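You operate a simulated robot arm through the tools that you are given. There is no shell and no other tool. Be economical: measure what you need, move in short steps, check, and stop when the job is done.

You are at the controls of a simulated robot arm. One attempt, no reset.

## Task
Switch the dryer off and down to 50, then lay the curled orange sheet under a block in the tray.
Fine: peel it off once the dryer is off and its gauge shows COOL; beige tray, under the long stone block; leave the short block and the other sheets.

It is judged by the outcome, as a careful person would: the job done as asked, and still so three seconds after it is handed in. It fails if anything else is knocked over, pushed out of place, dropped, spilled or broken. Flat cloth is picked up by pressing the open fingertips on it (5 to 10 N) and closing them slowly along it; thin cloth reads only 2 to 8 mm in the jaws.

## Robot
A 7-joint arm with a four-finger gripper on a trunk, on a base that drives. Base frame: it is fixed to the floor where the robot stands at the start and does not move with it; the origin is under the middle of the robot, x ahead of it, y to its left, z up. Readings come in mm, rad, newtons and seconds.
Its first joint turns from -1.204 to 3.002 rad. Places, roughly: beige tray [600, 1200, 800]; dryer [1000, 200, 900]; dryer dial [800, 100, 800]; green dryer switch [900, 0, 900]; long stone block [500, 1500, 750]; short stone block [500, 1500, 750]. Payload 3.67 kg.
The tool frame sits at the grasp point between the pads (the TCP): z along the fingers, y along the line on which they close. The tips reach 28 mm beyond it. Largest opening 112 mm; the body of the gripper starts 73 mm behind the TCP.
Orientation is that of the tool frame in the base frame, as a unit quaternion [w, x, y, z]. With the fingers straight down and closing along the base's y, the tool's x points along the base's -x, its y along +y and its z along -z.

## Interface
- The arm moves only by the tool step_arm. Its argument "deltas" is a list of rows, each an object of numbers (a shift or turn left out is 0, a gripper value left out holds the last): "tx", "ty", "tz": the shift along the base's x, y, z in units of 200 mm (1.0 is 200 mm); "ax", "ay", "az": the turn, a rotation vector about the base's x, y, z in units of 120 degrees (1.0 is 120 degrees); "gripper": the gripper command, from -1 (shut) to 1 (fully open), values between in proportion. In form: [{"tx": .., "ty": .., "tz": .., "ax": .., "ay": .., "az": .., "gripper": ..}, ...]. A call has 1 to 8 rows; each row is the pose to reach, as a shift and turn from the pose commanded when the call began. A call with a number of a shift or a turn outside -1 to 1 is refused whole. A row lasts 0.2 s, in which the tool goes at most 50 mm and 0.15 rad; a call with a longer step from one row to the next is refused whole, and so is a gripper value outside its range. Where a pose cannot be reached the arm comes as near as it can. A force on the tool above 40 N (or 10 N above the force at the start of the call, whichever is more), or a blocked arm, ends the call early, and 0.2 s more pass. Each finger halts on what it meets, pressing with about 27 N; the grip force reading is that of the motor and also rises with nothing between the fingers. The clock runs only during rows and for 0.2 s after the last one: add rows that repeat a pose to give the fingers time. The reply holds the time, the measured pose of the TCP, the force on the tool along the base axes, the opening and the grip force, in the units named above and with some noise, with the torque about the TCP (base axes, N m) and any sound that the robot's microphone picked up.
- Cameras (640 x 400 px; columns grow to the right, rows downward): "scene" is now at [137, 19.2, 1493.3]; the picture's right is [0.21, -0.98, -0.00], its down [-0.57, -0.12, -0.81] and it looks along [0.80, 0.17, -0.58] (base axes); focal length 246 px, centre (320, 200). "wrist" rides on the gripper at [60, -18, -104] in the tool frame; the picture's right is [0.29, 0.96, 0.00], its down [-0.80, 0.24, -0.55] and it looks along [-0.53, 0.16, 0.83] (tool axes); focal length 234 px, centre (320, 200). There is no depth. A picture from a camera that has moved, and an enlarged one, comes with that camera's place and axes in the base frame and with its lens.
- grab_frame(camera): a new picture of that camera. It takes no simulated time.
- move_column(by): slides the trunk up (or, below 0, down) by that many mm; the arm and the scene camera ride with it, the base frame stays. It gives what a move gives, with no picture.
- base_move(legs): drives the robot by 1 to 6 legs, each [ahead, turn to the left] in mm and rad, along the robot's own axes; the way and the turn of a leg run together, so that a leg with both is an arc; at most 1500 mm and 3.142 rad a leg. The arm and the cameras ride along, it lands a little off, and it stops where it bumps. It gives what a move gives.
- pan_tilt(pan, tilt): turns the head with the scene camera to pan (to the left, within 1.501 rad either way) and tilt (down, from -0.506 to 1.204), counted from straight ahead of the robot. It gives what a move gives.
- zoom(camera, box): a new picture of the part [left, top, right, bottom] of that camera's present view, enlarged. It takes no simulated time.
- close_job(): hands the job in; it is judged then, once.

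Work in short steps. Places have to be worked out from the pictures, the camera data and where the tool is seen: move nearer, look again, correct. Check each grasp and each placing, and mend what went wrong. You have 120 turns and 78 pictures in all, those below and enlarged ones among them. Open the gripper and draw the arm clear of the work before you hand the job in, unless the task says otherwise; then end with one line.

The tools are called after "Emit:" by a JSON object that holds its "fn" and its "kwargs". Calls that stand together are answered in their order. step_arm: Moves the arm, as the interface text tells. Its arguments: {"type":"object","properties":{"deltas":{"type":"array","items":{"type":"object","properties":{"tx":{"type":"number"},"ty":{"type":"number"},"tz":{"type":"number"},"ax":{"type":"number"},"ay":{"type":"number"},"az":{"type":"number"},"gripper":{"type":"number"}}}}},"required":["deltas"]} The other tools are called the same way: move_column (by) slides the trunk up or down; base_move (legs) drives the base; pan_tilt (pan, tilt) turns the head that bears the scene camera; grab_frame (camera) takes a picture; zoom (camera, box) takes an enlarged picture of a part of a camera's view; close_job () hands the job in.

At the start:

```text
time_s: 0.0
tool_pos: [637.8, 269.6, 1144.7]
orientation: [0.0, 0.0, 1.0, 0.0]
contact_force: [0.7, -0.1, -1.1]
ft_torque: [0.01, -0.01, 0.03]
gripper_width: 112.1
grasp_force: 0.1
trunk travel left (down, up): [-625.0, 215.0]
robot x, y, heading: [0.6, -0.1, -0.001]
head pan, tilt: [0.213, 0.621]
```

scene: 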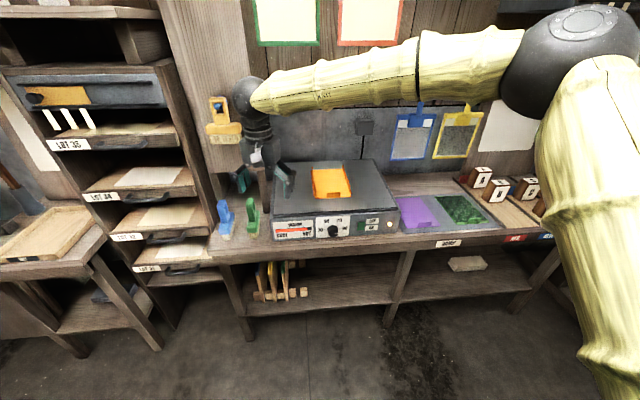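
wrist: 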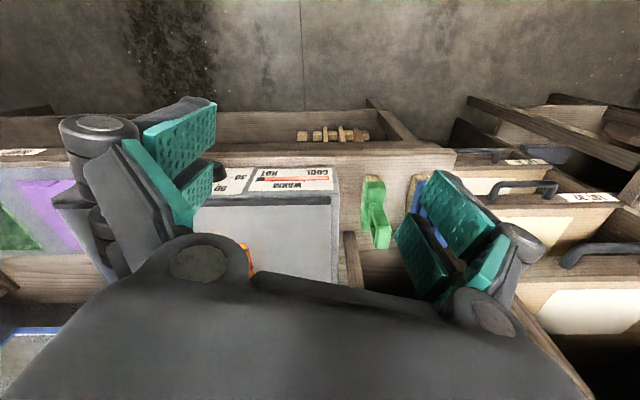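

The dryer is ahead with its dial and switch on the front panel. I zoom in on the panel and the tray area first.

Emit:
{"fn": "zoom", "kwargs": {"camera": "scene", "box": [240, 140, 420, 252]}}

Emit:
{"fn": "zoom", "kwargs": {"camera": "scene", "box": [0, 140, 200, 265]}}

```text
3.56 times, centred on (330, 196) of scene
camera zoom: at [137.0, 19.2, 1493.3], right [0.21, -0.98, 0.0], down [-0.57, -0.12, -0.81], along [0.8, 0.17, -0.58], focal length 875 px, centre (284, 214)
```

zoom: 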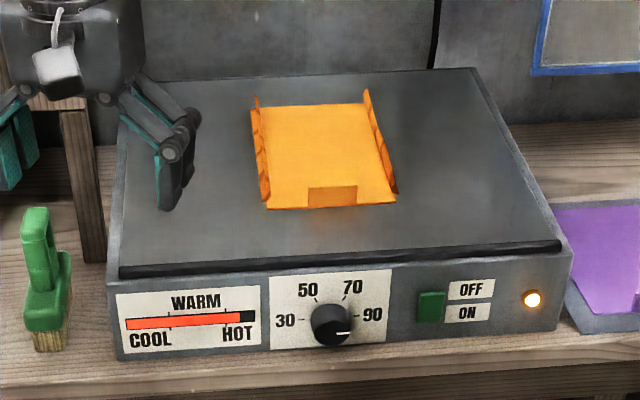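

```text
3.20 times, centred on (100, 202) of scene
camera zoom: at [137.0, 19.2, 1493.3], right [0.21, -0.98, 0.0], down [-0.57, -0.12, -0.81], along [0.8, 0.17, -0.58], focal length 787 px, centre (1024, 192)
```

zoom: 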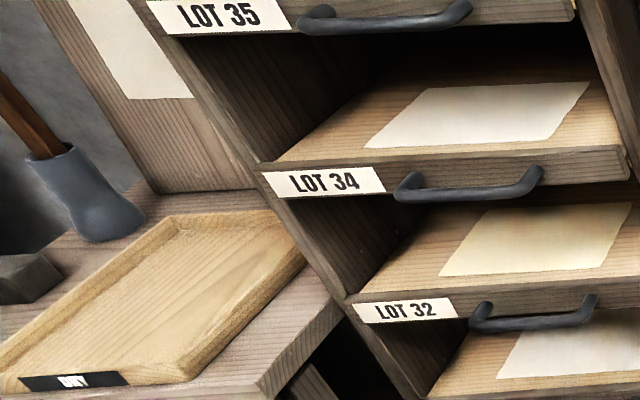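

By triangulating the two views I put the panel plane near 0.954x+0.299y=824. The dryer is yawed about 17°, the switch is at about (860, 11, 872), the dial at about (828, 114, 854) and the bench top near z 828. I pitch the tool forward and close the fingers while clear of everything.

Emit:
{"fn": "step_arm", "kwargs": {"deltas": [{"ay": -0.07, "tx": -0.07, "gripper": -1}, {"ay": -0.14, "tx": -0.14}, {"ay": -0.21, "tx": -0.21}, {"ay": -0.28, "tx": -0.28}, {"ay": -0.35, "tx": -0.35}, {"ay": -0.42, "tx": -0.42}, {"ay": -0.49, "tx": -0.49}, {"ay": -0.5, "tx": -0.5}]}}

```text
time_s: 1.8
tool_pos: [538.1, 269.0, 1146.4]
orientation: [0.5, 0.0, 0.866, 0.0]
contact_force: [0.2, 0.2, 0.7]
ft_torque: [0.06, 0.02, -0.02]
gripper_width: 0.0
grasp_force: 26.4
trunk travel left (down, up): [-625.0, 215.0]
robot x, y, heading: [-2.5, -4.3, 0.001]
head pan, tilt: [0.213, 0.621]
```

The pitch worked. Next I yaw to match the panel and move toward the front of the switch.

Emit:
{"fn": "step_arm", "kwargs": {"deltas": [{"az": 0.036, "tx": 0.05, "ty": -0.166, "tz": -0.1}, {"az": 0.072, "tx": 0.1, "ty": -0.333, "tz": -0.2}, {"az": 0.108, "tx": 0.15, "ty": -0.5, "tz": -0.3}, {"az": 0.145, "tx": 0.2, "ty": -0.666, "tz": -0.4}, {"az": 0.145, "tx": 0.25, "ty": -0.833, "tz": -0.5}, {"az": 0.145, "tx": 0.3, "ty": -1.0, "tz": -0.6}]}}

Emit:
{"fn": "grab_frame", "kwargs": {"camera": "wrist"}}

Emit:
{"fn": "grab_frame", "kwargs": {"camera": "scene"}}

```text
time_s: 3.2
tool_pos: [597.2, 69.0, 1024.0]
orientation: [0.494, -0.13, 0.856, 0.077]
contact_force: [-0.4, 0.5, 0.1]
ft_torque: [0.04, 0.0, 0.01]
gripper_width: 0.0
grasp_force: 27.1
trunk travel left (down, up): [-625.0, 215.0]
robot x, y, heading: [2.7, -0.2, 0.002]
head pan, tilt: [0.213, 0.621]
```

```text
73 pictures are left
camera wrist: at [489.3, 15.2, 1024.0], right [-0.42, 0.87, -0.25], down [-0.15, 0.2, 0.97], along [0.89, 0.45, 0.04], focal length 234 px, centre (320, 200)
```

wrist: 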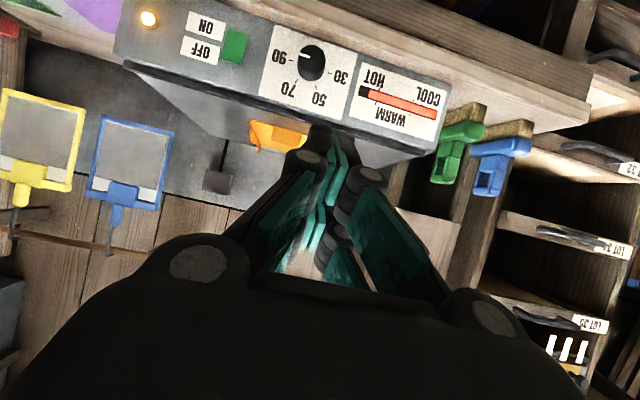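

```text
72 pictures are left
camera scene: at [137.9, 17.6, 1493.2], right [0.21, -0.98, 0.0], down [-0.57, -0.12, -0.81], along [0.79, 0.17, -0.58], focal length 246 px, centre (320, 200)
```

scene: 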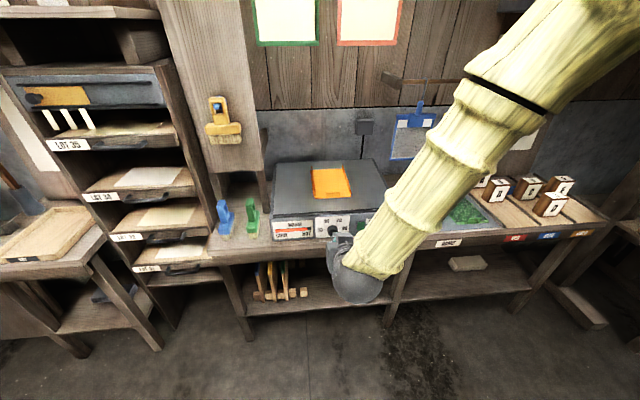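

The wrist camera sees the panel well, so I zoom on the switch and dial.

Emit:
{"fn": "zoom", "kwargs": {"camera": "wrist", "box": [110, 0, 450, 160]}}

```text
1.88 times, centred on (280, 80) of wrist
camera zoom: at [489.3, 15.2, 1024.0], right [-0.42, 0.87, -0.25], down [-0.15, 0.2, 0.97], along [0.89, 0.45, 0.04], focal length 441 px, centre (395, 426)
```

zoom: 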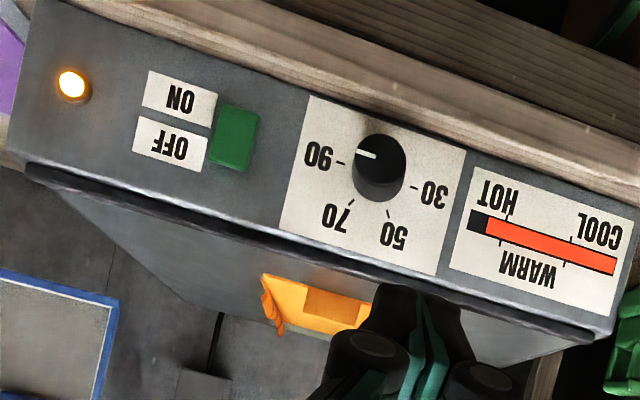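

Seen from the front, the dial points at 90 and 50 is about 120° counter-clockwise. I bring the closed tips to a standoff in front of the switch's upper OFF half.

Emit:
{"fn": "step_arm", "kwargs": {"deltas": [{"tx": 0.188, "ty": -0.077, "tz": -0.119}, {"tx": 0.376, "ty": -0.154, "tz": -0.238}, {"tx": 0.564, "ty": -0.231, "tz": -0.357}, {"tx": 0.752, "ty": -0.308, "tz": -0.476}, {"tx": 0.9, "ty": -0.385, "tz": -0.595}]}}

Emit:
{"fn": "grab_frame", "kwargs": {"camera": "wrist"}}

Emit:
{"fn": "grab_frame", "kwargs": {"camera": "scene"}}

```text
time_s: 4.4
tool_pos: [779.0, -8.2, 905.1]
orientation: [0.494, -0.131, 0.856, 0.076]
contact_force: [-0.4, 0.3, 0.0]
ft_torque: [0.02, -0.01, -0.02]
gripper_width: 0.0
grasp_force: 27.0
trunk travel left (down, up): [-625.0, 215.0]
robot x, y, heading: [-2.9, -2.5, 0.0]
head pan, tilt: [0.213, 0.621]
```

```text
70 pictures are left
camera wrist: at [670.7, -61.6, 905.9], right [-0.42, 0.87, -0.25], down [-0.15, 0.2, 0.97], along [0.89, 0.45, 0.04], focal length 234 px, centre (320, 200)
```

wrist: 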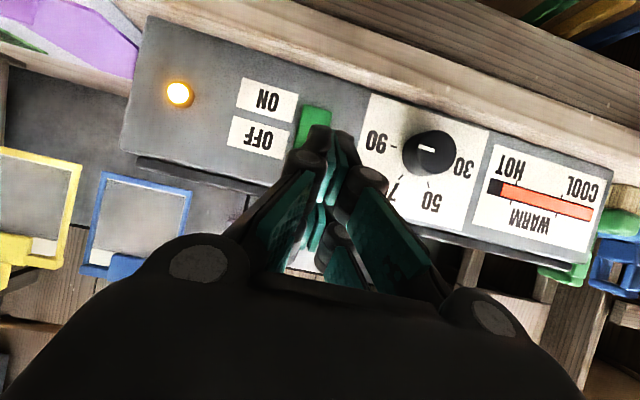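

```text
69 pictures are left
camera scene: at [138.6, 18.3, 1493.2], right [0.21, -0.98, 0.0], down [-0.57, -0.12, -0.81], along [0.79, 0.17, -0.58], focal length 246 px, centre (320, 200)
```

scene: 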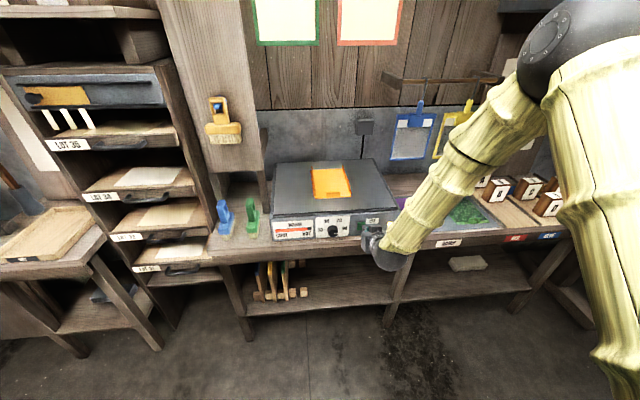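

Triangulating two wrist views puts the switch centre at about (870, 13, 856). I lower the tips, close to about 25 mm, and look again.

Emit:
{"fn": "step_arm", "kwargs": {"deltas": [{"tx": 0.1, "ty": 0.015, "tz": -0.1}, {"tx": 0.2, "ty": 0.03, "tz": -0.155}]}}

Emit:
{"fn": "grab_frame", "kwargs": {"camera": "wrist"}}

Emit:
{"fn": "zoom", "kwargs": {"camera": "scene", "box": [300, 180, 428, 260]}}

```text
time_s: 5.0
tool_pos: [816.4, -1.9, 875.1]
orientation: [0.495, -0.131, 0.856, 0.076]
contact_force: [-0.7, -0.1, 0.5]
ft_torque: [0.01, 0.0, 0.03]
gripper_width: 0.0
grasp_force: 27.0
trunk travel left (down, up): [-625.0, 215.0]
robot x, y, heading: [0.8, 1.2, -0.004]
head pan, tilt: [0.213, 0.621]
```

```text
68 pictures are left
camera wrist: at [708.2, -55.0, 875.5], right [-0.42, 0.87, -0.25], down [-0.15, 0.2, 0.97], along [0.89, 0.45, 0.04], focal length 234 px, centre (320, 200)
```

wrist: 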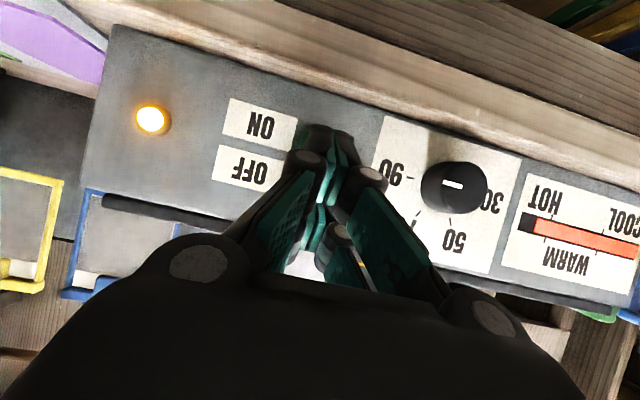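

```text
5.00 times, centred on (364, 220) of scene
camera zoom: at [136.4, 19.2, 1493.4], right [0.21, -0.98, 0.0], down [-0.57, -0.12, -0.81], along [0.8, 0.17, -0.58], focal length 1230 px, centre (100, 100)
```

zoom: 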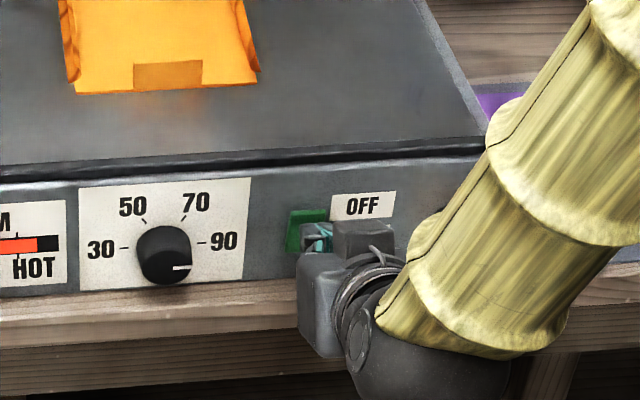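

The tip projects onto the rocker's centre in the scene view. I raise it 4 mm to bias to the OFF half and press in along the panel normal.

Emit:
{"fn": "step_arm", "kwargs": {"deltas": [{"tz": 0.022}, {"tx": 0.04, "ty": 0.0125, "tz": 0.022}, {"tx": 0.06, "ty": 0.019, "tz": 0.022}, {"tx": 0.08, "ty": 0.025, "tz": 0.022}, {"tx": 0.09, "ty": 0.028, "tz": 0.022}]}}

Emit:
{"fn": "zoom", "kwargs": {"camera": "scene", "box": [300, 180, 428, 260]}}

```text
time_s: 6.2
tool_pos: [835.7, 5.0, 880.0]
orientation: [0.494, -0.132, 0.856, 0.076]
contact_force: [0.1, -0.4, -0.5]
ft_torque: [0.0, 0.03, 0.04]
gripper_width: 0.0
grasp_force: 27.1
trunk travel left (down, up): [-625.0, 215.0]
robot x, y, heading: [-2.1, -0.6, -0.003]
head pan, tilt: [0.213, 0.621]
```

```text
5.00 times, centred on (364, 220) of scene
camera zoom: at [136.8, 19.1, 1493.3], right [0.21, -0.98, 0.0], down [-0.57, -0.12, -0.81], along [0.8, 0.17, -0.58], focal length 1230 px, centre (100, 100)
```

zoom: 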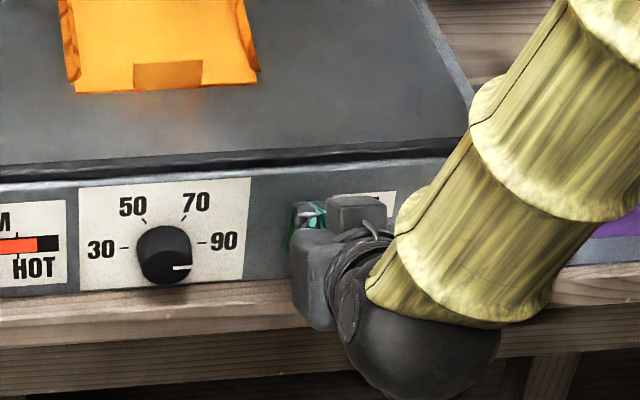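

There is no contact yet, so I keep pressing in small steps.

Emit:
{"fn": "step_arm", "kwargs": {"deltas": [{"tx": 0.015, "ty": 0.0045}, {"tx": 0.03, "ty": 0.009}, {"tx": 0.04, "ty": 0.012}]}}

```text
time_s: 7.0
tool_pos: [840.9, 5.9, 878.7]
orientation: [0.493, -0.131, 0.857, 0.076]
contact_force: [-17.5, -2.8, -0.1]
ft_torque: [-0.01, -0.03, 0.1]
gripper_width: 5.9
grasp_force: 35.8
trunk travel left (down, up): [-625.0, 215.0]
robot x, y, heading: [-1.4, -0.5, 0.002]
head pan, tilt: [0.213, 0.621]
```

I have contact at 17 N, but the jaw reads 6 mm open. I look.

Emit:
{"fn": "zoom", "kwargs": {"camera": "scene", "box": [320, 190, 400, 240]}}

Emit:
{"fn": "grab_frame", "kwargs": {"camera": "wrist"}}

```text
8.00 times, centred on (360, 215) of scene
camera zoom: at [135.2, 18.8, 1493.5], right [0.21, -0.98, 0.0], down [-0.57, -0.12, -0.81], along [0.8, 0.17, -0.58], focal length 1968 px, centre (0, 80)
```

zoom: 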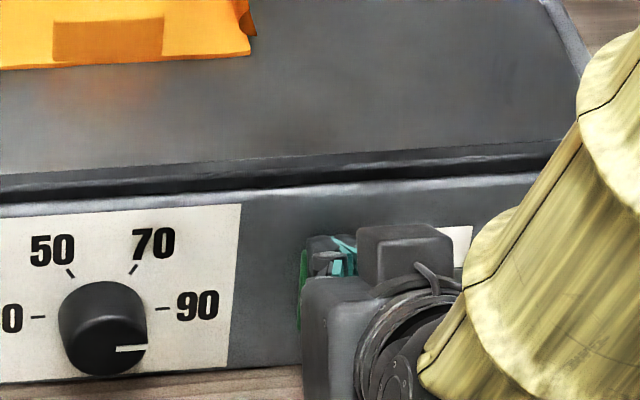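

```text
64 pictures are left
camera wrist: at [732.4, -47.1, 879.5], right [-0.42, 0.87, -0.25], down [-0.15, 0.2, 0.97], along [0.89, 0.45, 0.04], focal length 234 px, centre (320, 200)
```

wrist: 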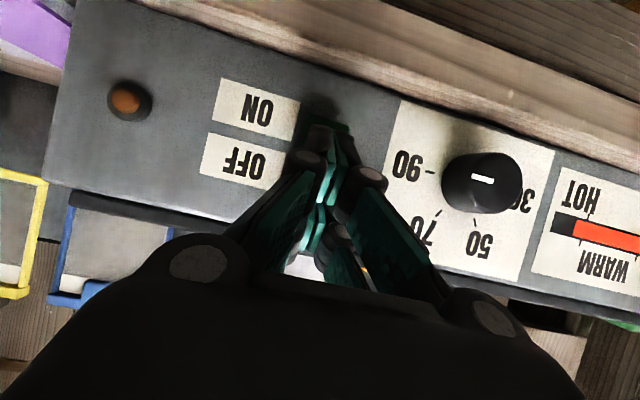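

The indicator lamp is out, so the dryer is off. I back away, level the tool, open to about 60 mm and go in front of the dial.

Emit:
{"fn": "step_arm", "kwargs": {"deltas": [{"tx": -0.143, "ty": -0.045}, {"tx": -0.286, "ty": -0.09}, {"tx": -0.327, "ty": 0.04, "tz": -0.04, "ax": 0.0187, "ay": -0.0596}, {"tx": -0.368, "ty": 0.17, "tz": -0.08, "ax": 0.0374, "ay": -0.119, "gripper": 0.07}, {"tx": -0.41, "ty": 0.3, "tz": -0.115, "ax": 0.0561, "ay": -0.179}, {"tx": -0.45, "ty": 0.425, "tz": -0.15, "ax": 0.0748, "ay": -0.2385}]}}

Emit:
{"fn": "grab_frame", "kwargs": {"camera": "wrist"}}

Emit:
{"fn": "zoom", "kwargs": {"camera": "scene", "box": [260, 165, 420, 265]}}

```text
time_s: 8.4
tool_pos: [752.8, 93.3, 848.7]
orientation: [0.7, -0.107, 0.698, 0.107]
contact_force: [-0.3, 0.5, 0.3]
ft_torque: [-0.02, -0.02, 0.01]
gripper_width: 59.8
grasp_force: 0.0
trunk travel left (down, up): [-625.0, 215.0]
robot x, y, heading: [-1.9, -0.0, 0.0]
head pan, tilt: [0.213, 0.621]
```

```text
63 pictures are left
camera wrist: at [659.8, 44.2, 789.1], right [-0.29, 0.91, -0.29], down [-0.6, 0.06, 0.8], along [0.75, 0.4, 0.53], focal length 234 px, centre (320, 200)
```

wrist: 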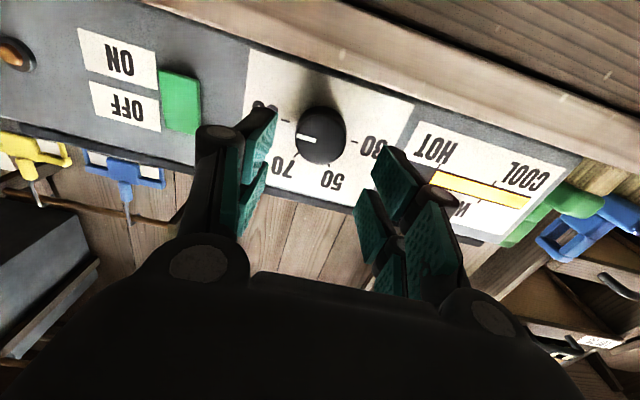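

```text
4.00 times, centred on (340, 215) of scene
camera zoom: at [137.5, 19.9, 1493.3], right [0.21, -0.98, 0.0], down [-0.57, -0.12, -0.81], along [0.79, 0.17, -0.58], focal length 984 px, centre (240, 140)
```

zoom: 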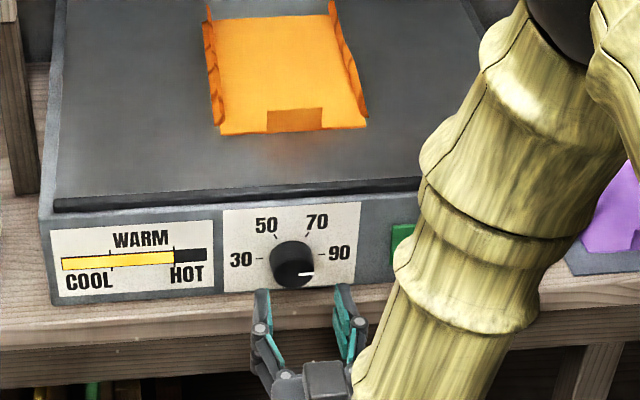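

The dial centre works out to about (823, 110, 846), and the gauge is already falling. I roll the gripper 30° clockwise and slide the open fingers around the knob.

Emit:
{"fn": "step_arm", "kwargs": {"deltas": [{"tx": 0.006, "ty": -0.019, "tz": -0.008, "ax": 0.0596, "ay": 0.0187}, {"tx": 0.006, "ty": -0.019, "tz": -0.008, "ax": 0.119, "ay": 0.0374}, {"tx": 0.006, "ty": -0.019, "tz": -0.008, "ax": 0.179, "ay": 0.0561}, {"tx": 0.006, "ty": -0.019, "tz": -0.008, "ax": 0.2385, "ay": 0.0748}, {"tx": 0.1, "ty": 0.011, "tz": -0.008, "ax": 0.2385, "ay": 0.0748}, {"tx": 0.19, "ty": 0.039, "tz": -0.008, "ax": 0.2385, "ay": 0.0748}]}}

Emit:
{"fn": "grab_frame", "kwargs": {"camera": "wrist"}}

Emit:
{"fn": "zoom", "kwargs": {"camera": "scene", "box": [280, 190, 376, 250]}}

```text
time_s: 9.8
tool_pos: [791.5, 98.8, 847.9]
orientation: [0.647, 0.077, 0.703, 0.284]
contact_force: [0.1, 0.0, 0.5]
ft_torque: [-0.02, 0.02, -0.03]
gripper_width: 60.2
grasp_force: 0.0
trunk travel left (down, up): [-625.0, 215.0]
robot x, y, heading: [-0.8, -0.5, 0.0]
head pan, tilt: [0.213, 0.621]
```

```text
61 pictures are left
camera wrist: at [688.6, 81.6, 786.8], right [-0.29, 0.93, 0.23], down [-0.47, -0.35, 0.81], along [0.83, 0.13, 0.54], focal length 234 px, centre (320, 200)
```

wrist: 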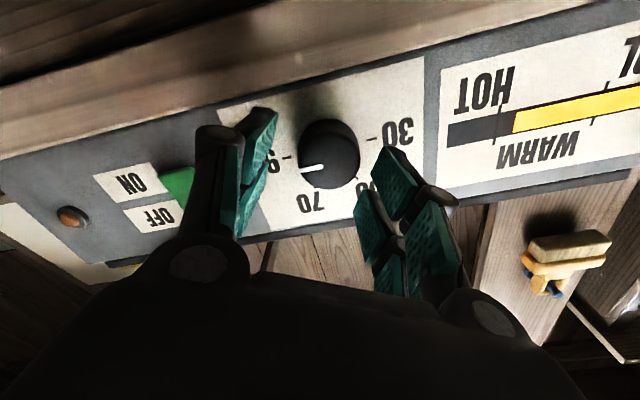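

```text
6.67 times, centred on (328, 220) of scene
camera zoom: at [137.1, 18.9, 1493.3], right [0.21, -0.98, 0.0], down [-0.57, -0.12, -0.81], along [0.8, 0.17, -0.58], focal length 1640 px, centre (267, 67)
```

zoom: 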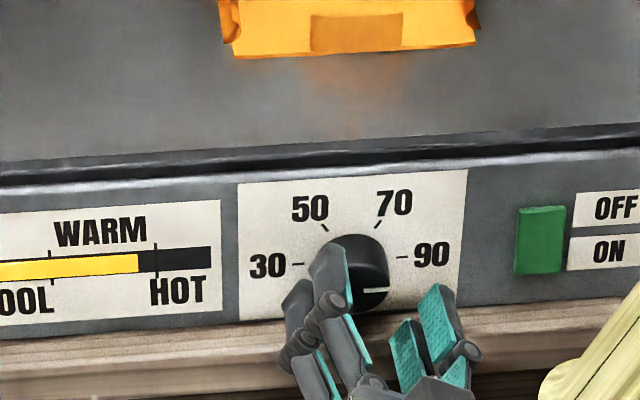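

The knob sits about 7 mm to the left of the finger axis. I correct that, advance the last 19 mm and close slowly.

Emit:
{"fn": "step_arm", "kwargs": {"deltas": [{"tx": -0.01, "ty": 0.033}, {"tx": 0.04, "ty": 0.048}, {"tx": 0.08, "ty": 0.061}, {"tx": 0.08, "ty": 0.061, "gripper": -0.1}, {"tx": 0.08, "ty": 0.061, "gripper": -0.25}, {"tx": 0.08, "ty": 0.061, "gripper": -0.35}]}}

Emit:
{"fn": "grab_frame", "kwargs": {"camera": "wrist"}}

```text
time_s: 11.2
tool_pos: [807.0, 110.3, 847.3]
orientation: [0.647, 0.078, 0.703, 0.284]
contact_force: [-0.7, -2.8, -1.3]
ft_torque: [0.01, 0.05, -0.21]
gripper_width: 39.2
grasp_force: 45.0
trunk travel left (down, up): [-625.0, 215.0]
robot x, y, heading: [0.8, -3.5, -0.002]
head pan, tilt: [0.213, 0.621]
```

```text
59 pictures are left
camera wrist: at [704.2, 93.1, 786.1], right [-0.29, 0.93, 0.23], down [-0.47, -0.35, 0.81], along [0.83, 0.13, 0.54], focal length 234 px, centre (320, 200)
```

wrist: 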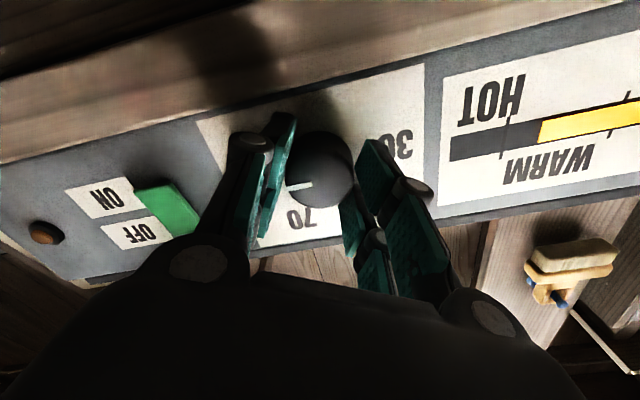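

The knob is gripped at 39 mm with little side load. I turn it 60° counter-clockwise.

Emit:
{"fn": "step_arm", "kwargs": {"deltas": [{"ax": -0.0596, "ay": -0.0187}, {"ax": -0.119, "ay": -0.0374}, {"ax": -0.179, "ay": -0.0561}, {"ax": -0.2385, "ay": -0.0748}, {"ax": -0.298, "ay": -0.0934}, {"ax": -0.358, "ay": -0.112}, {"ax": -0.4174, "ay": -0.131}, {"ax": -0.477, "ay": -0.1495}]}}

Emit:
{"fn": "grab_frame", "kwargs": {"camera": "wrist"}}

Emit:
{"fn": "zoom", "kwargs": {"camera": "scene", "box": [280, 190, 376, 250]}}

```text
time_s: 13.0
tool_pos: [807.2, 109.6, 847.0]
orientation: [0.703, -0.283, 0.648, -0.079]
contact_force: [-3.4, -16.8, -7.5]
ft_torque: [0.04, 0.01, -0.07]
gripper_width: 38.9
grasp_force: 44.7
trunk travel left (down, up): [-625.0, 215.0]
robot x, y, heading: [0.1, 2.2, 0.0]
head pan, tilt: [0.213, 0.621]
```

```text
58 pictures are left
camera wrist: at [722.3, 34.9, 804.5], right [-0.2, 0.65, -0.73], down [-0.71, 0.41, 0.57], along [0.67, 0.63, 0.38], focal length 234 px, centre (320, 200)
```

wrist: 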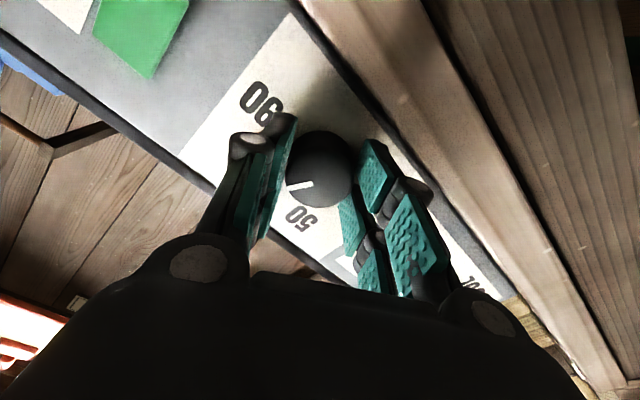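

```text
6.67 times, centred on (328, 220) of scene
camera zoom: at [137.5, 17.5, 1493.3], right [0.21, -0.98, 0.0], down [-0.57, -0.12, -0.81], along [0.79, 0.17, -0.58], focal length 1640 px, centre (267, 67)
```

zoom: 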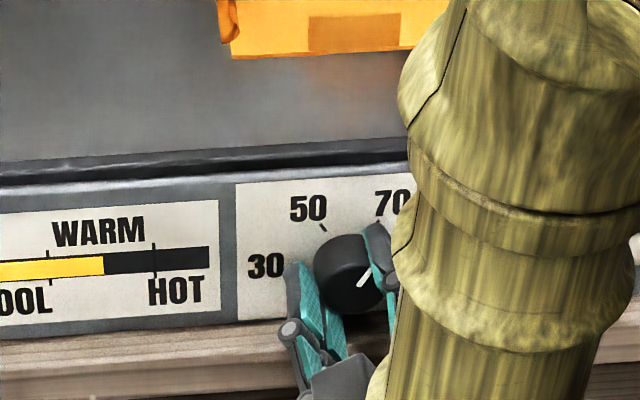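

The pointer has turned about 60°. I open, roll back around the knob, regrip and check.

Emit:
{"fn": "step_arm", "kwargs": {"deltas": [{"gripper": 0.07}, {"ax": 0.0596, "ay": 0.0187}, {"ax": 0.119, "ay": 0.0374}, {"ax": 0.179, "ay": 0.0561}, {"ax": 0.2385, "ay": 0.0748}, {"ax": 0.298, "ay": 0.0934}, {"ax": 0.358, "ay": 0.112}, {"ax": 0.4174, "ay": 0.131}]}}

Emit:
{"fn": "step_arm", "kwargs": {"deltas": [{"ax": 0.0596, "ay": 0.0187}, {"ax": 0.0596, "ay": 0.0187, "gripper": -0.1}, {"ax": 0.0596, "ay": 0.0187, "gripper": -0.25}, {"ax": 0.0596, "ay": 0.0187, "gripper": -0.35}]}}

Emit:
{"fn": "grab_frame", "kwargs": {"camera": "wrist"}}

Emit:
{"fn": "zoom", "kwargs": {"camera": "scene", "box": [280, 190, 376, 250]}}

```text
time_s: 14.8
tool_pos: [807.7, 111.0, 848.6]
orientation: [0.664, 0.032, 0.707, 0.243]
contact_force: [-0.4, -0.7, -0.9]
ft_torque: [-0.03, 0.0, 0.02]
gripper_width: 59.8
grasp_force: 0.0
trunk travel left (down, up): [-625.0, 215.0]
robot x, y, heading: [0.2, 0.0, -0.001]
head pan, tilt: [0.213, 0.621]
```

```text
time_s: 15.8
tool_pos: [808.9, 111.2, 847.3]
orientation: [0.647, 0.078, 0.703, 0.283]
contact_force: [-1.2, -4.5, -2.7]
ft_torque: [-0.01, 0.08, -0.34]
gripper_width: 38.7
grasp_force: 45.3
trunk travel left (down, up): [-625.0, 215.0]
robot x, y, heading: [-1.1, -4.2, -0.004]
head pan, tilt: [0.213, 0.621]
```

```text
56 pictures are left
camera wrist: at [704.2, 93.1, 786.7], right [-0.29, 0.93, 0.23], down [-0.47, -0.35, 0.81], along [0.83, 0.13, 0.54], focal length 234 px, centre (320, 200)
```

wrist: 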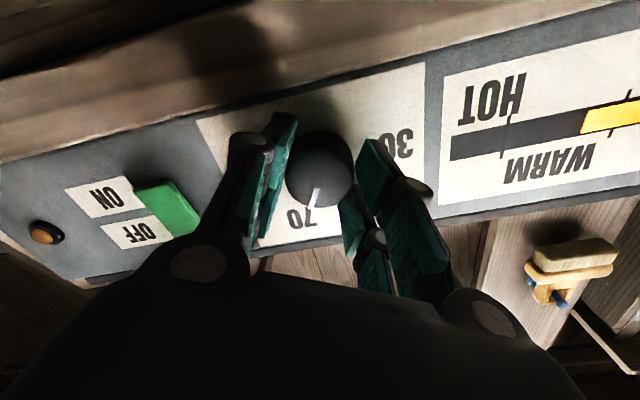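

```text
6.67 times, centred on (328, 220) of scene
camera zoom: at [137.2, 18.7, 1493.2], right [0.21, -0.98, 0.0], down [-0.57, -0.12, -0.81], along [0.8, 0.17, -0.58], focal length 1640 px, centre (267, 67)
```

zoom: 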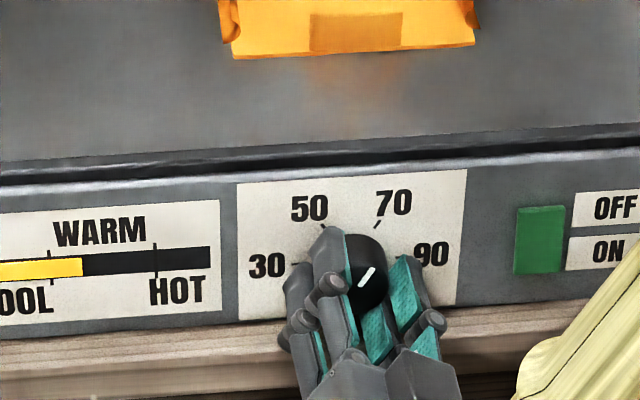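

The pointer is now at about 57°, just short of 70. I turn another 62°.

Emit:
{"fn": "step_arm", "kwargs": {"deltas": [{"ax": -0.0616, "ay": -0.0193}, {"ax": -0.1232, "ay": -0.0386}, {"ax": -0.185, "ay": -0.058}, {"ax": -0.2465, "ay": -0.0773}, {"ax": -0.308, "ay": -0.0966}, {"ax": -0.37, "ay": -0.116}, {"ax": -0.4314, "ay": -0.1352}, {"ax": -0.493, "ay": -0.1545}]}}

Emit:
{"fn": "step_arm", "kwargs": {"deltas": [{"gripper": 0.07}, {"tx": -0.1, "ty": -0.031}, {"tx": -0.3, "ty": -0.094}, {"tx": -0.5, "ty": -0.156}]}}

Emit:
{"fn": "grab_frame", "kwargs": {"camera": "wrist"}}

Emit:
{"fn": "zoom", "kwargs": {"camera": "scene", "box": [280, 190, 376, 250]}}

```text
time_s: 17.6
tool_pos: [806.8, 109.8, 848.0]
orientation: [0.701, -0.296, 0.643, -0.091]
contact_force: [-3.4, -16.6, -5.7]
ft_torque: [0.06, -0.1, -0.05]
gripper_width: 38.8
grasp_force: 45.0
trunk travel left (down, up): [-625.0, 215.0]
robot x, y, heading: [-3.0, -1.5, -0.004]
head pan, tilt: [0.213, 0.621]
```

```text
time_s: 18.6
tool_pos: [708.0, 80.6, 846.2]
orientation: [0.701, -0.295, 0.642, -0.091]
contact_force: [-0.5, 0.6, -0.5]
ft_torque: [0.01, 0.0, 0.0]
gripper_width: 60.1
grasp_force: 0.0
trunk travel left (down, up): [-625.0, 215.0]
robot x, y, heading: [0.9, 0.3, 0.002]
head pan, tilt: [0.213, 0.621]
```

```text
54 pictures are left
camera wrist: at [622.6, 4.4, 805.4], right [-0.2, 0.63, -0.75], down [-0.72, 0.43, 0.55], along [0.67, 0.65, 0.37], focal length 234 px, centre (320, 200)
```

wrist: 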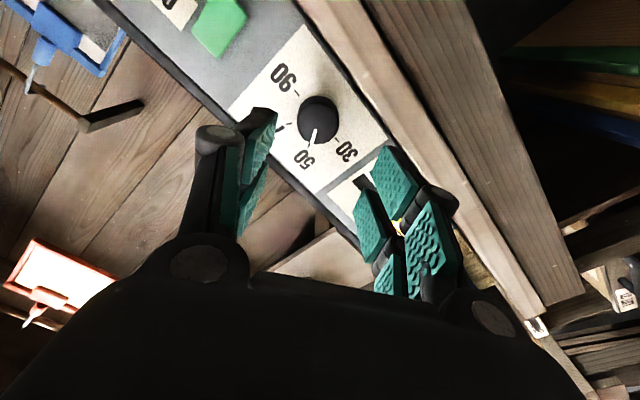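

```text
6.67 times, centred on (328, 220) of scene
camera zoom: at [136.6, 19.0, 1493.4], right [0.21, -0.98, 0.0], down [-0.57, -0.12, -0.81], along [0.8, 0.17, -0.58], focal length 1640 px, centre (267, 67)
```

zoom: 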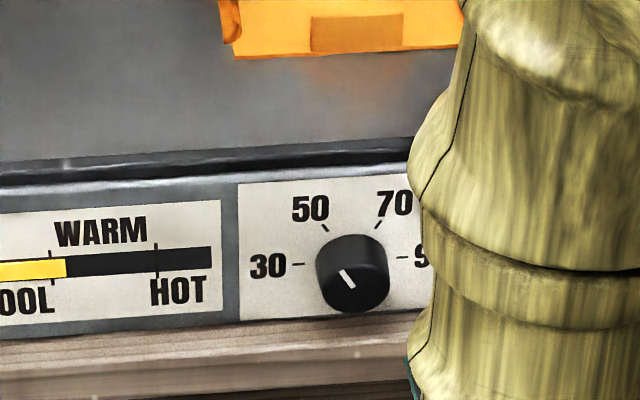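

The pointer looks close to 50. I verify it with a zoom.

Emit:
{"fn": "zoom", "kwargs": {"camera": "wrist", "box": [240, 50, 400, 210]}}

Emit:
{"fn": "zoom", "kwargs": {"camera": "scene", "box": [312, 208, 344, 228]}}

```text
2.50 times, centred on (320, 130) of wrist
camera zoom: at [622.6, 4.4, 805.4], right [-0.2, 0.63, -0.75], down [-0.72, 0.43, 0.55], along [0.67, 0.65, 0.37], focal length 585 px, centre (320, 375)
```

zoom: 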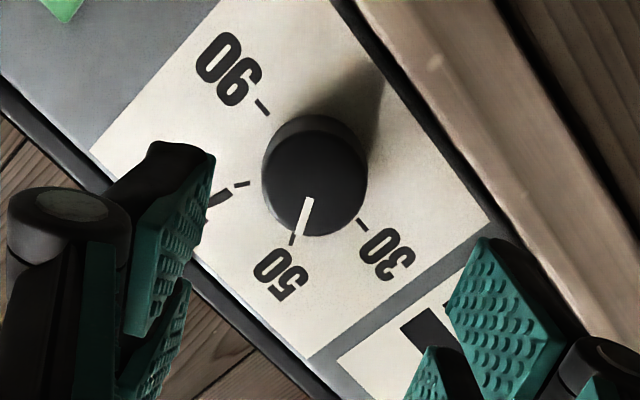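

```text
16.00 times, centred on (328, 218) of scene
camera zoom: at [136.6, 19.0, 1493.4], right [0.21, -0.98, 0.0], down [-0.57, -0.12, -0.81], along [0.8, 0.17, -0.58], focal length 3936 px, centre (192, -88)
```

zoom: 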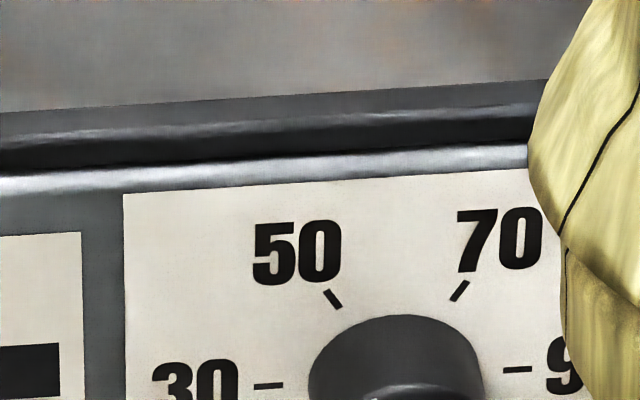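

The pointer lines up with the 50 tick. I raise the arm clear, undo the roll, and return the tool to pointing down while the dryer cools.

Emit:
{"fn": "step_arm", "kwargs": {"deltas": [{"tx": -0.04, "tz": 0.2, "ax": 0.051, "ay": 0.016}, {"tx": -0.08, "tz": 0.4, "ax": 0.102, "ay": 0.032}, {"tx": -0.12, "tz": 0.6, "ax": 0.153, "ay": 0.048}, {"tx": -0.16, "tz": 0.8, "ax": 0.204, "ay": 0.064}, {"tx": -0.2, "tz": 1.0, "ax": 0.2544, "ay": 0.0797}]}}

Emit:
{"fn": "step_arm", "kwargs": {"deltas": [{"tz": 0.06, "ax": -0.0204, "ay": 0.065}, {"tz": 0.12, "ax": -0.0407, "ay": 0.13}, {"tz": 0.18, "ax": -0.061, "ay": 0.195}, {"tz": 0.24, "ax": -0.0815, "ay": 0.26}, {"tz": 0.3, "ax": -0.102, "ay": 0.325}, {"tz": 0.36, "ax": -0.122, "ay": 0.39}, {"tz": 0.42, "ax": -0.1426, "ay": 0.455}]}}

Emit:
{"fn": "step_arm", "kwargs": {"deltas": [{"tx": 0.1, "ax": -0.0204, "ay": 0.065}, {"tx": 0.2, "ax": -0.0407, "ay": 0.13}, {"tx": 0.3, "ax": -0.061, "ay": 0.195}, {"tx": 0.4, "ax": -0.0814, "ay": 0.2605}, {"tx": 0.5, "ax": -0.0814, "ay": 0.2605, "gripper": 1}]}}

Emit:
{"fn": "grab_frame", "kwargs": {"camera": "wrist"}}

Emit:
{"fn": "grab_frame", "kwargs": {"camera": "scene"}}

```text
time_s: 19.8
tool_pos: [665.7, 78.5, 1049.4]
orientation: [0.699, -0.106, 0.699, 0.108]
contact_force: [-0.8, -1.0, 0.3]
ft_torque: [0.0, 0.01, 0.01]
gripper_width: 60.4
grasp_force: 0.0
trunk travel left (down, up): [-625.0, 215.0]
robot x, y, heading: [-1.4, 3.4, -0.001]
head pan, tilt: [0.213, 0.621]
```

```text
time_s: 21.4
tool_pos: [670.8, 76.1, 1118.7]
orientation: [0.263, -0.136, 0.954, 0.055]
contact_force: [0.7, 1.1, 0.1]
ft_torque: [0.0, 0.04, -0.02]
gripper_width: 59.9
grasp_force: 0.0
trunk travel left (down, up): [-625.0, 215.0]
robot x, y, heading: [3.0, 0.1, -0.001]
head pan, tilt: [0.213, 0.621]
```

```text
time_s: 22.8
tool_pos: [777.5, 60.8, 1163.2]
orientation: [0.012, -0.136, 0.99, 0.027]
contact_force: [-0.1, -0.5, 0.2]
ft_torque: [0.04, -0.03, -0.01]
gripper_width: 112.0
grasp_force: 0.0
trunk travel left (down, up): [-625.0, 215.0]
robot x, y, heading: [-1.3, 1.7, -0.0]
head pan, tilt: [0.213, 0.621]
stopped in row 5: the arm was blocked; the commanded pose is now the measured one
```

```text
50 pictures are left
camera wrist: at [722.0, 20.9, 1263.0], right [-0.54, 0.84, 0.04], down [0.69, 0.41, 0.59], along [0.48, 0.34, -0.8], focal length 234 px, centre (320, 200)
```

wrist: 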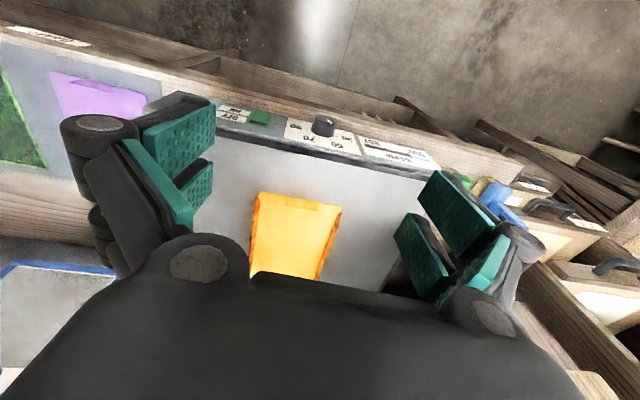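

```text
49 pictures are left
camera scene: at [136.4, 18.3, 1493.4], right [0.21, -0.98, 0.0], down [-0.57, -0.12, -0.81], along [0.8, 0.17, -0.58], focal length 246 px, centre (320, 200)
```

scene: 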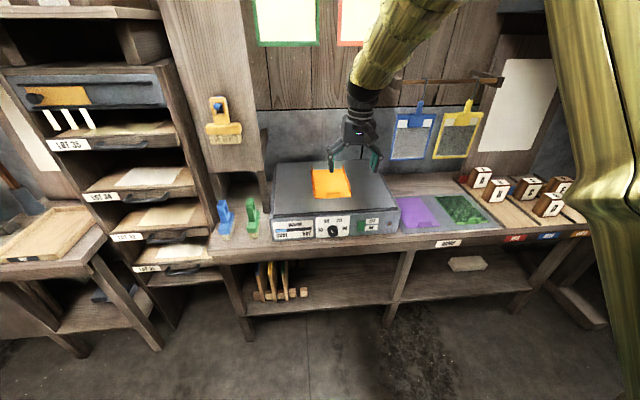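

The gauge bar has changed colour. I zoom on the gauge and the sheet.

Emit:
{"fn": "zoom", "kwargs": {"camera": "wrist", "box": [200, 100, 440, 290]}}

Emit:
{"fn": "zoom", "kwargs": {"camera": "scene", "box": [265, 155, 401, 240]}}

```text
2.11 times, centred on (320, 195) of wrist
camera zoom: at [722.0, 20.9, 1263.0], right [-0.54, 0.84, 0.04], down [0.69, 0.41, 0.59], along [0.48, 0.34, -0.8], focal length 493 px, centre (320, 210)
```

zoom: 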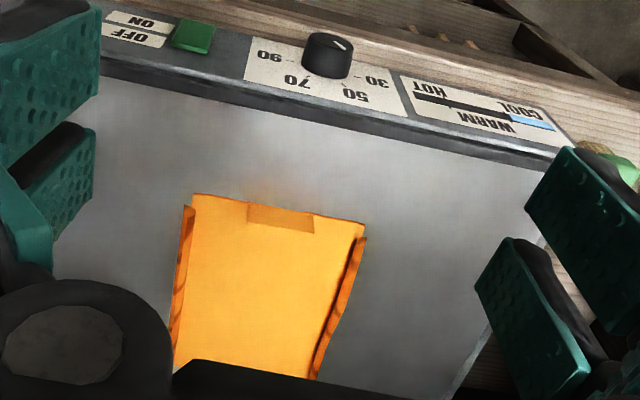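

```text
4.71 times, centred on (333, 198) of scene
camera zoom: at [136.4, 18.3, 1493.4], right [0.21, -0.98, 0.0], down [-0.57, -0.12, -0.81], along [0.8, 0.17, -0.58], focal length 1158 px, centre (259, 212)
```

zoom: 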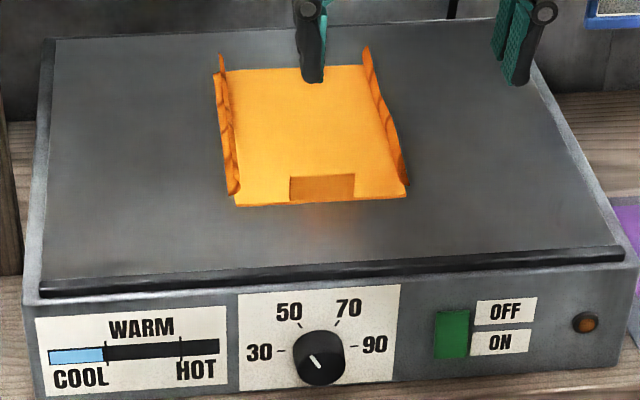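

The gauge shows COOL. Triangulation shows the dark patch is a tab standing about 30 mm up at the sheet's front edge, centred near (935, 133), so it can be pinched. Before grasping, I look at the tray and blocks.

Emit:
{"fn": "pan_tilt", "kwargs": {"pan": 1.2, "tilt": 0.6}}

Emit:
{"fn": "grab_frame", "kwargs": {"camera": "scene"}}

```text
time_s: 24.1
tool_pos: [776.2, 62.0, 1161.5]
orientation: [0.013, -0.137, 0.99, 0.028]
contact_force: [-0.2, 0.3, -0.2]
ft_torque: [0.0, 0.01, 0.01]
gripper_width: 111.8
grasp_force: 0.0
trunk travel left (down, up): [-625.0, 215.0]
robot x, y, heading: [2.0, -0.6, 0.002]
head pan, tilt: [1.201, 0.6]
```

```text
46 pictures are left
camera scene: at [83.1, 82.8, 1495.1], right [0.93, -0.36, 0.0], down [-0.2, -0.53, -0.83], along [0.3, 0.77, -0.56], focal length 246 px, centre (320, 200)
```

scene: 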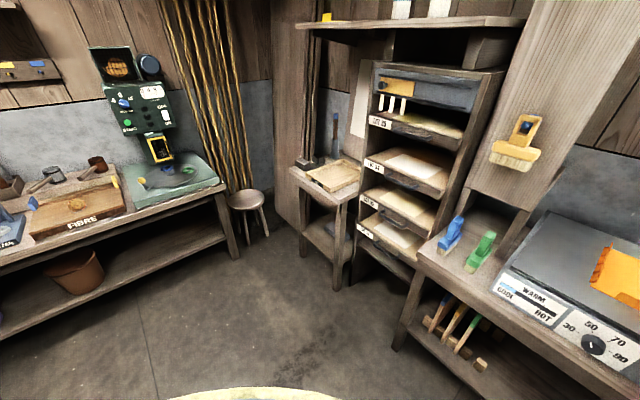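

Emit:
{"fn": "zoom", "kwargs": {"camera": "scene", "box": [280, 130, 376, 190]}}

```text
6.67 times, centred on (328, 160) of scene
camera zoom: at [83.1, 82.8, 1495.1], right [0.93, -0.36, 0.0], down [-0.2, -0.53, -0.83], along [0.3, 0.77, -0.56], focal length 1640 px, centre (267, 467)
```

zoom: 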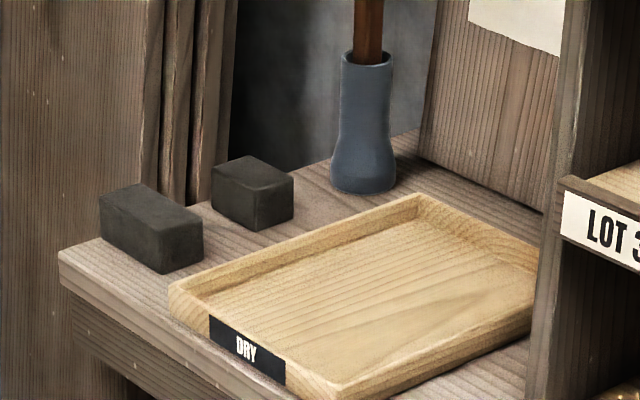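

The tray marked DRY is aligned with the dryer axis. The near-left block is the longer of the two, and the shorter sits behind it. I drive forward 100 mm for reach, turn the head back, and swing the gripper 90° so it closes across the tab.

Emit:
{"fn": "base_move", "kwargs": {"legs": [[100, 0]]}}

Emit:
{"fn": "pan_tilt", "kwargs": {"pan": 0.1, "tilt": 0.65}}

Emit:
{"fn": "step_arm", "kwargs": {"deltas": [{"tz": -0.04, "ax": -0.0026, "ay": -0.0014, "az": 0.0695}, {"tz": -0.08, "ax": -0.0052, "ay": -0.0028, "az": 0.139}, {"tz": -0.12, "ax": -0.0078, "ay": -0.0042, "az": 0.2085}, {"tz": -0.16, "ax": -0.0104, "ay": -0.0057, "az": 0.278}, {"tz": -0.2, "ax": -0.013, "ay": -0.0071, "az": 0.3475}, {"tz": -0.24, "ax": -0.0157, "ay": -0.0086, "az": 0.417}, {"tz": -0.27, "ax": -0.0184, "ay": -0.0101, "az": 0.4865}, {"tz": -0.3, "ax": -0.021, "ay": -0.0116, "az": 0.556}]}}

Emit:
{"fn": "step_arm", "kwargs": {"deltas": [{"az": 0.0695, "ax": -0.0026, "ay": -0.0014}, {"az": 0.139, "ax": -0.0052, "ay": -0.0028}, {"az": 0.207, "ax": -0.0078, "ay": -0.0042}]}}

Emit:
{"fn": "grab_frame", "kwargs": {"camera": "wrist"}}

Emit:
{"fn": "grab_frame", "kwargs": {"camera": "scene"}}

```text
time_s: 25.2
tool_pos: [880.0, 62.0, 1160.0]
orientation: [0.012, -0.137, 0.99, 0.027]
contact_force: [0.2, -0.6, -1.2]
ft_torque: [0.02, 0.06, 0.03]
gripper_width: 111.8
grasp_force: 0.0
trunk travel left (down, up): [-625.0, 215.0]
robot x, y, heading: [103.3, 1.6, -0.002]
head pan, tilt: [1.201, 0.6]
```

```text
time_s: 26.5
tool_pos: [877.2, 61.0, 1161.5]
orientation: [0.014, -0.137, 0.99, 0.028]
contact_force: [-0.1, 0.9, 0.7]
ft_torque: [-0.04, -0.01, -0.01]
gripper_width: 112.0
grasp_force: 0.0
trunk travel left (down, up): [-625.0, 215.0]
robot x, y, heading: [99.2, 2.1, -0.002]
head pan, tilt: [0.099, 0.649]
```

```text
time_s: 28.3
tool_pos: [877.6, 60.6, 1102.5]
orientation: [0.005, -0.66, 0.751, 0.008]
contact_force: [-0.2, 0.3, -0.7]
ft_torque: [0.02, -0.02, 0.02]
gripper_width: 112.3
grasp_force: 0.1
trunk travel left (down, up): [-625.0, 215.0]
robot x, y, heading: [101.4, 0.2, 0.001]
head pan, tilt: [0.099, 0.649]
```

```text
time_s: 29.1
tool_pos: [877.4, 62.3, 1100.6]
orientation: [-0.002, 0.806, -0.592, 0.0]
contact_force: [-0.4, 0.0, -0.2]
ft_torque: [0.0, 0.01, -0.01]
gripper_width: 112.1
grasp_force: 0.1
trunk travel left (down, up): [-625.0, 215.0]
robot x, y, heading: [100.1, 1.4, -0.002]
head pan, tilt: [0.099, 0.649]
```

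```text
44 pictures are left
camera wrist: at [913.4, 9.0, 1205.1], right [-0.83, -0.56, 0.0], down [-0.47, 0.69, 0.55], along [-0.31, 0.46, -0.83], focal length 234 px, centre (320, 200)
```

wrist: 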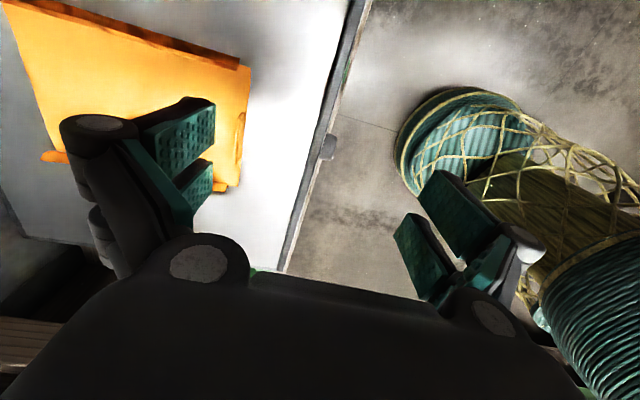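

```text
43 pictures are left
camera scene: at [239.4, 8.5, 1490.8], right [0.1, -0.99, 0.0], down [-0.6, -0.06, -0.8], along [0.79, 0.08, -0.6], focal length 246 px, centre (320, 200)
```

scene: 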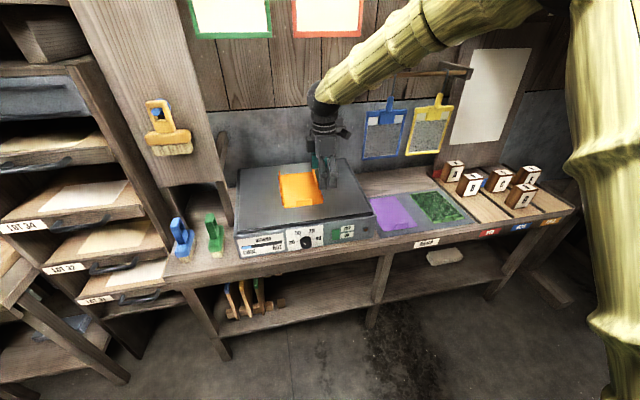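

I zoom on the sheet's front edge to check the tab's shape.

Emit:
{"fn": "zoom", "kwargs": {"camera": "wrist", "box": [150, 30, 310, 210]}}

Emit:
{"fn": "zoom", "kwargs": {"camera": "scene", "box": [260, 155, 350, 215]}}

```text
2.22 times, centred on (230, 120) of wrist
camera zoom: at [913.4, 9.0, 1205.1], right [-0.83, -0.56, 0.0], down [-0.47, 0.69, 0.55], along [-0.31, 0.46, -0.83], focal length 520 px, centre (520, 378)
```

zoom: 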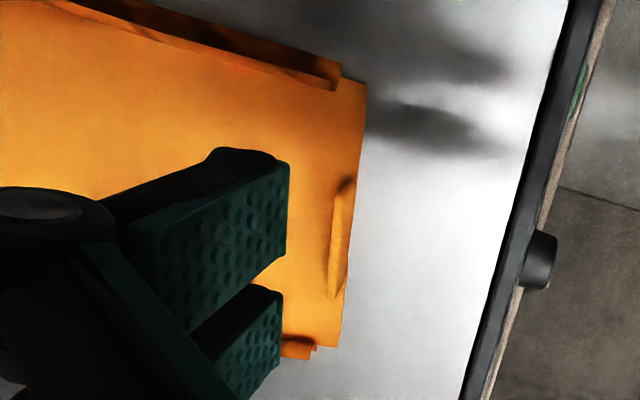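

```text
6.67 times, centred on (305, 185) of scene
camera zoom: at [239.4, 8.5, 1490.8], right [0.1, -0.99, 0.0], down [-0.6, -0.06, -0.8], along [0.79, 0.08, -0.6], focal length 1640 px, centre (420, 300)
```

zoom: 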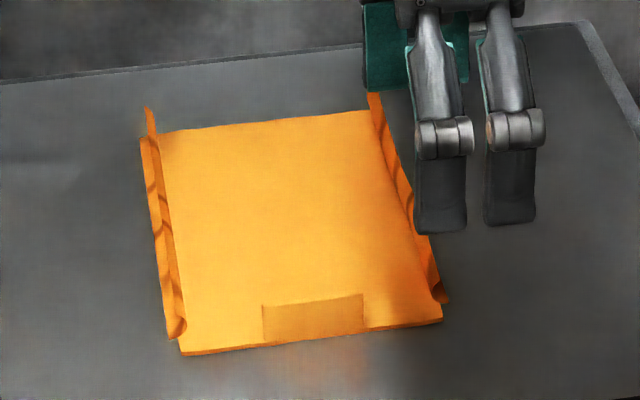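

The tab is a vertical flap centred near (938, 134) with its top at about z 957. I move above it with a 60 mm opening.

Emit:
{"fn": "step_arm", "kwargs": {"deltas": [{"tx": 0.075, "ty": 0.09, "tz": -0.12, "gripper": 0.07}, {"tx": 0.15, "ty": 0.18, "tz": -0.24}, {"tx": 0.225, "ty": 0.27, "tz": -0.36}, {"tx": 0.3, "ty": 0.357, "tz": -0.48}]}}

Emit:
{"fn": "grab_frame", "kwargs": {"camera": "wrist"}}

Emit:
{"fn": "zoom", "kwargs": {"camera": "scene", "box": [260, 155, 350, 215]}}

```text
time_s: 30.1
tool_pos: [939.7, 134.0, 1004.8]
orientation: [0.0, 0.805, -0.593, 0.0]
contact_force: [-0.2, 0.3, 0.3]
ft_torque: [-0.04, 0.04, 0.0]
gripper_width: 59.8
grasp_force: 0.0
trunk travel left (down, up): [-625.0, 215.0]
robot x, y, heading: [101.7, 1.6, 0.002]
head pan, tilt: [0.099, 0.649]
```

```text
40 pictures are left
camera wrist: at [975.2, 80.9, 1108.4], right [-0.83, -0.56, 0.0], down [-0.47, 0.69, 0.55], along [-0.31, 0.46, -0.83], focal length 234 px, centre (320, 200)
```

wrist: 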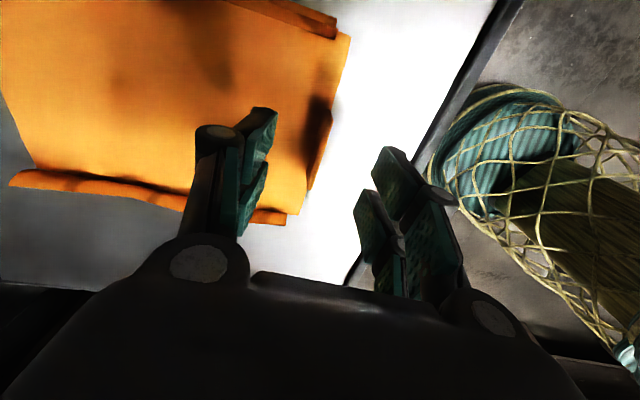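

```text
6.67 times, centred on (305, 185) of scene
camera zoom: at [240.1, 9.9, 1490.7], right [0.1, -0.99, 0.0], down [-0.6, -0.06, -0.8], along [0.79, 0.08, -0.61], focal length 1640 px, centre (420, 300)
```

zoom: 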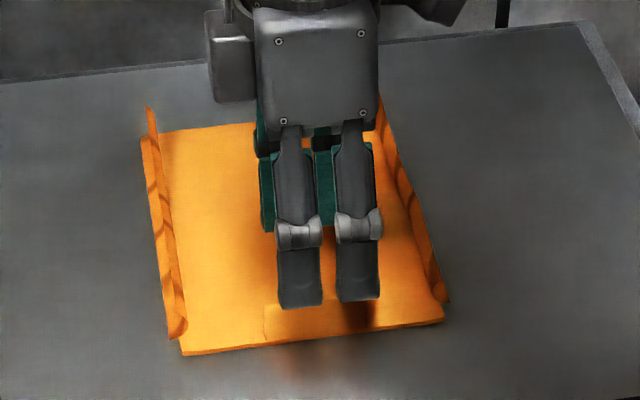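

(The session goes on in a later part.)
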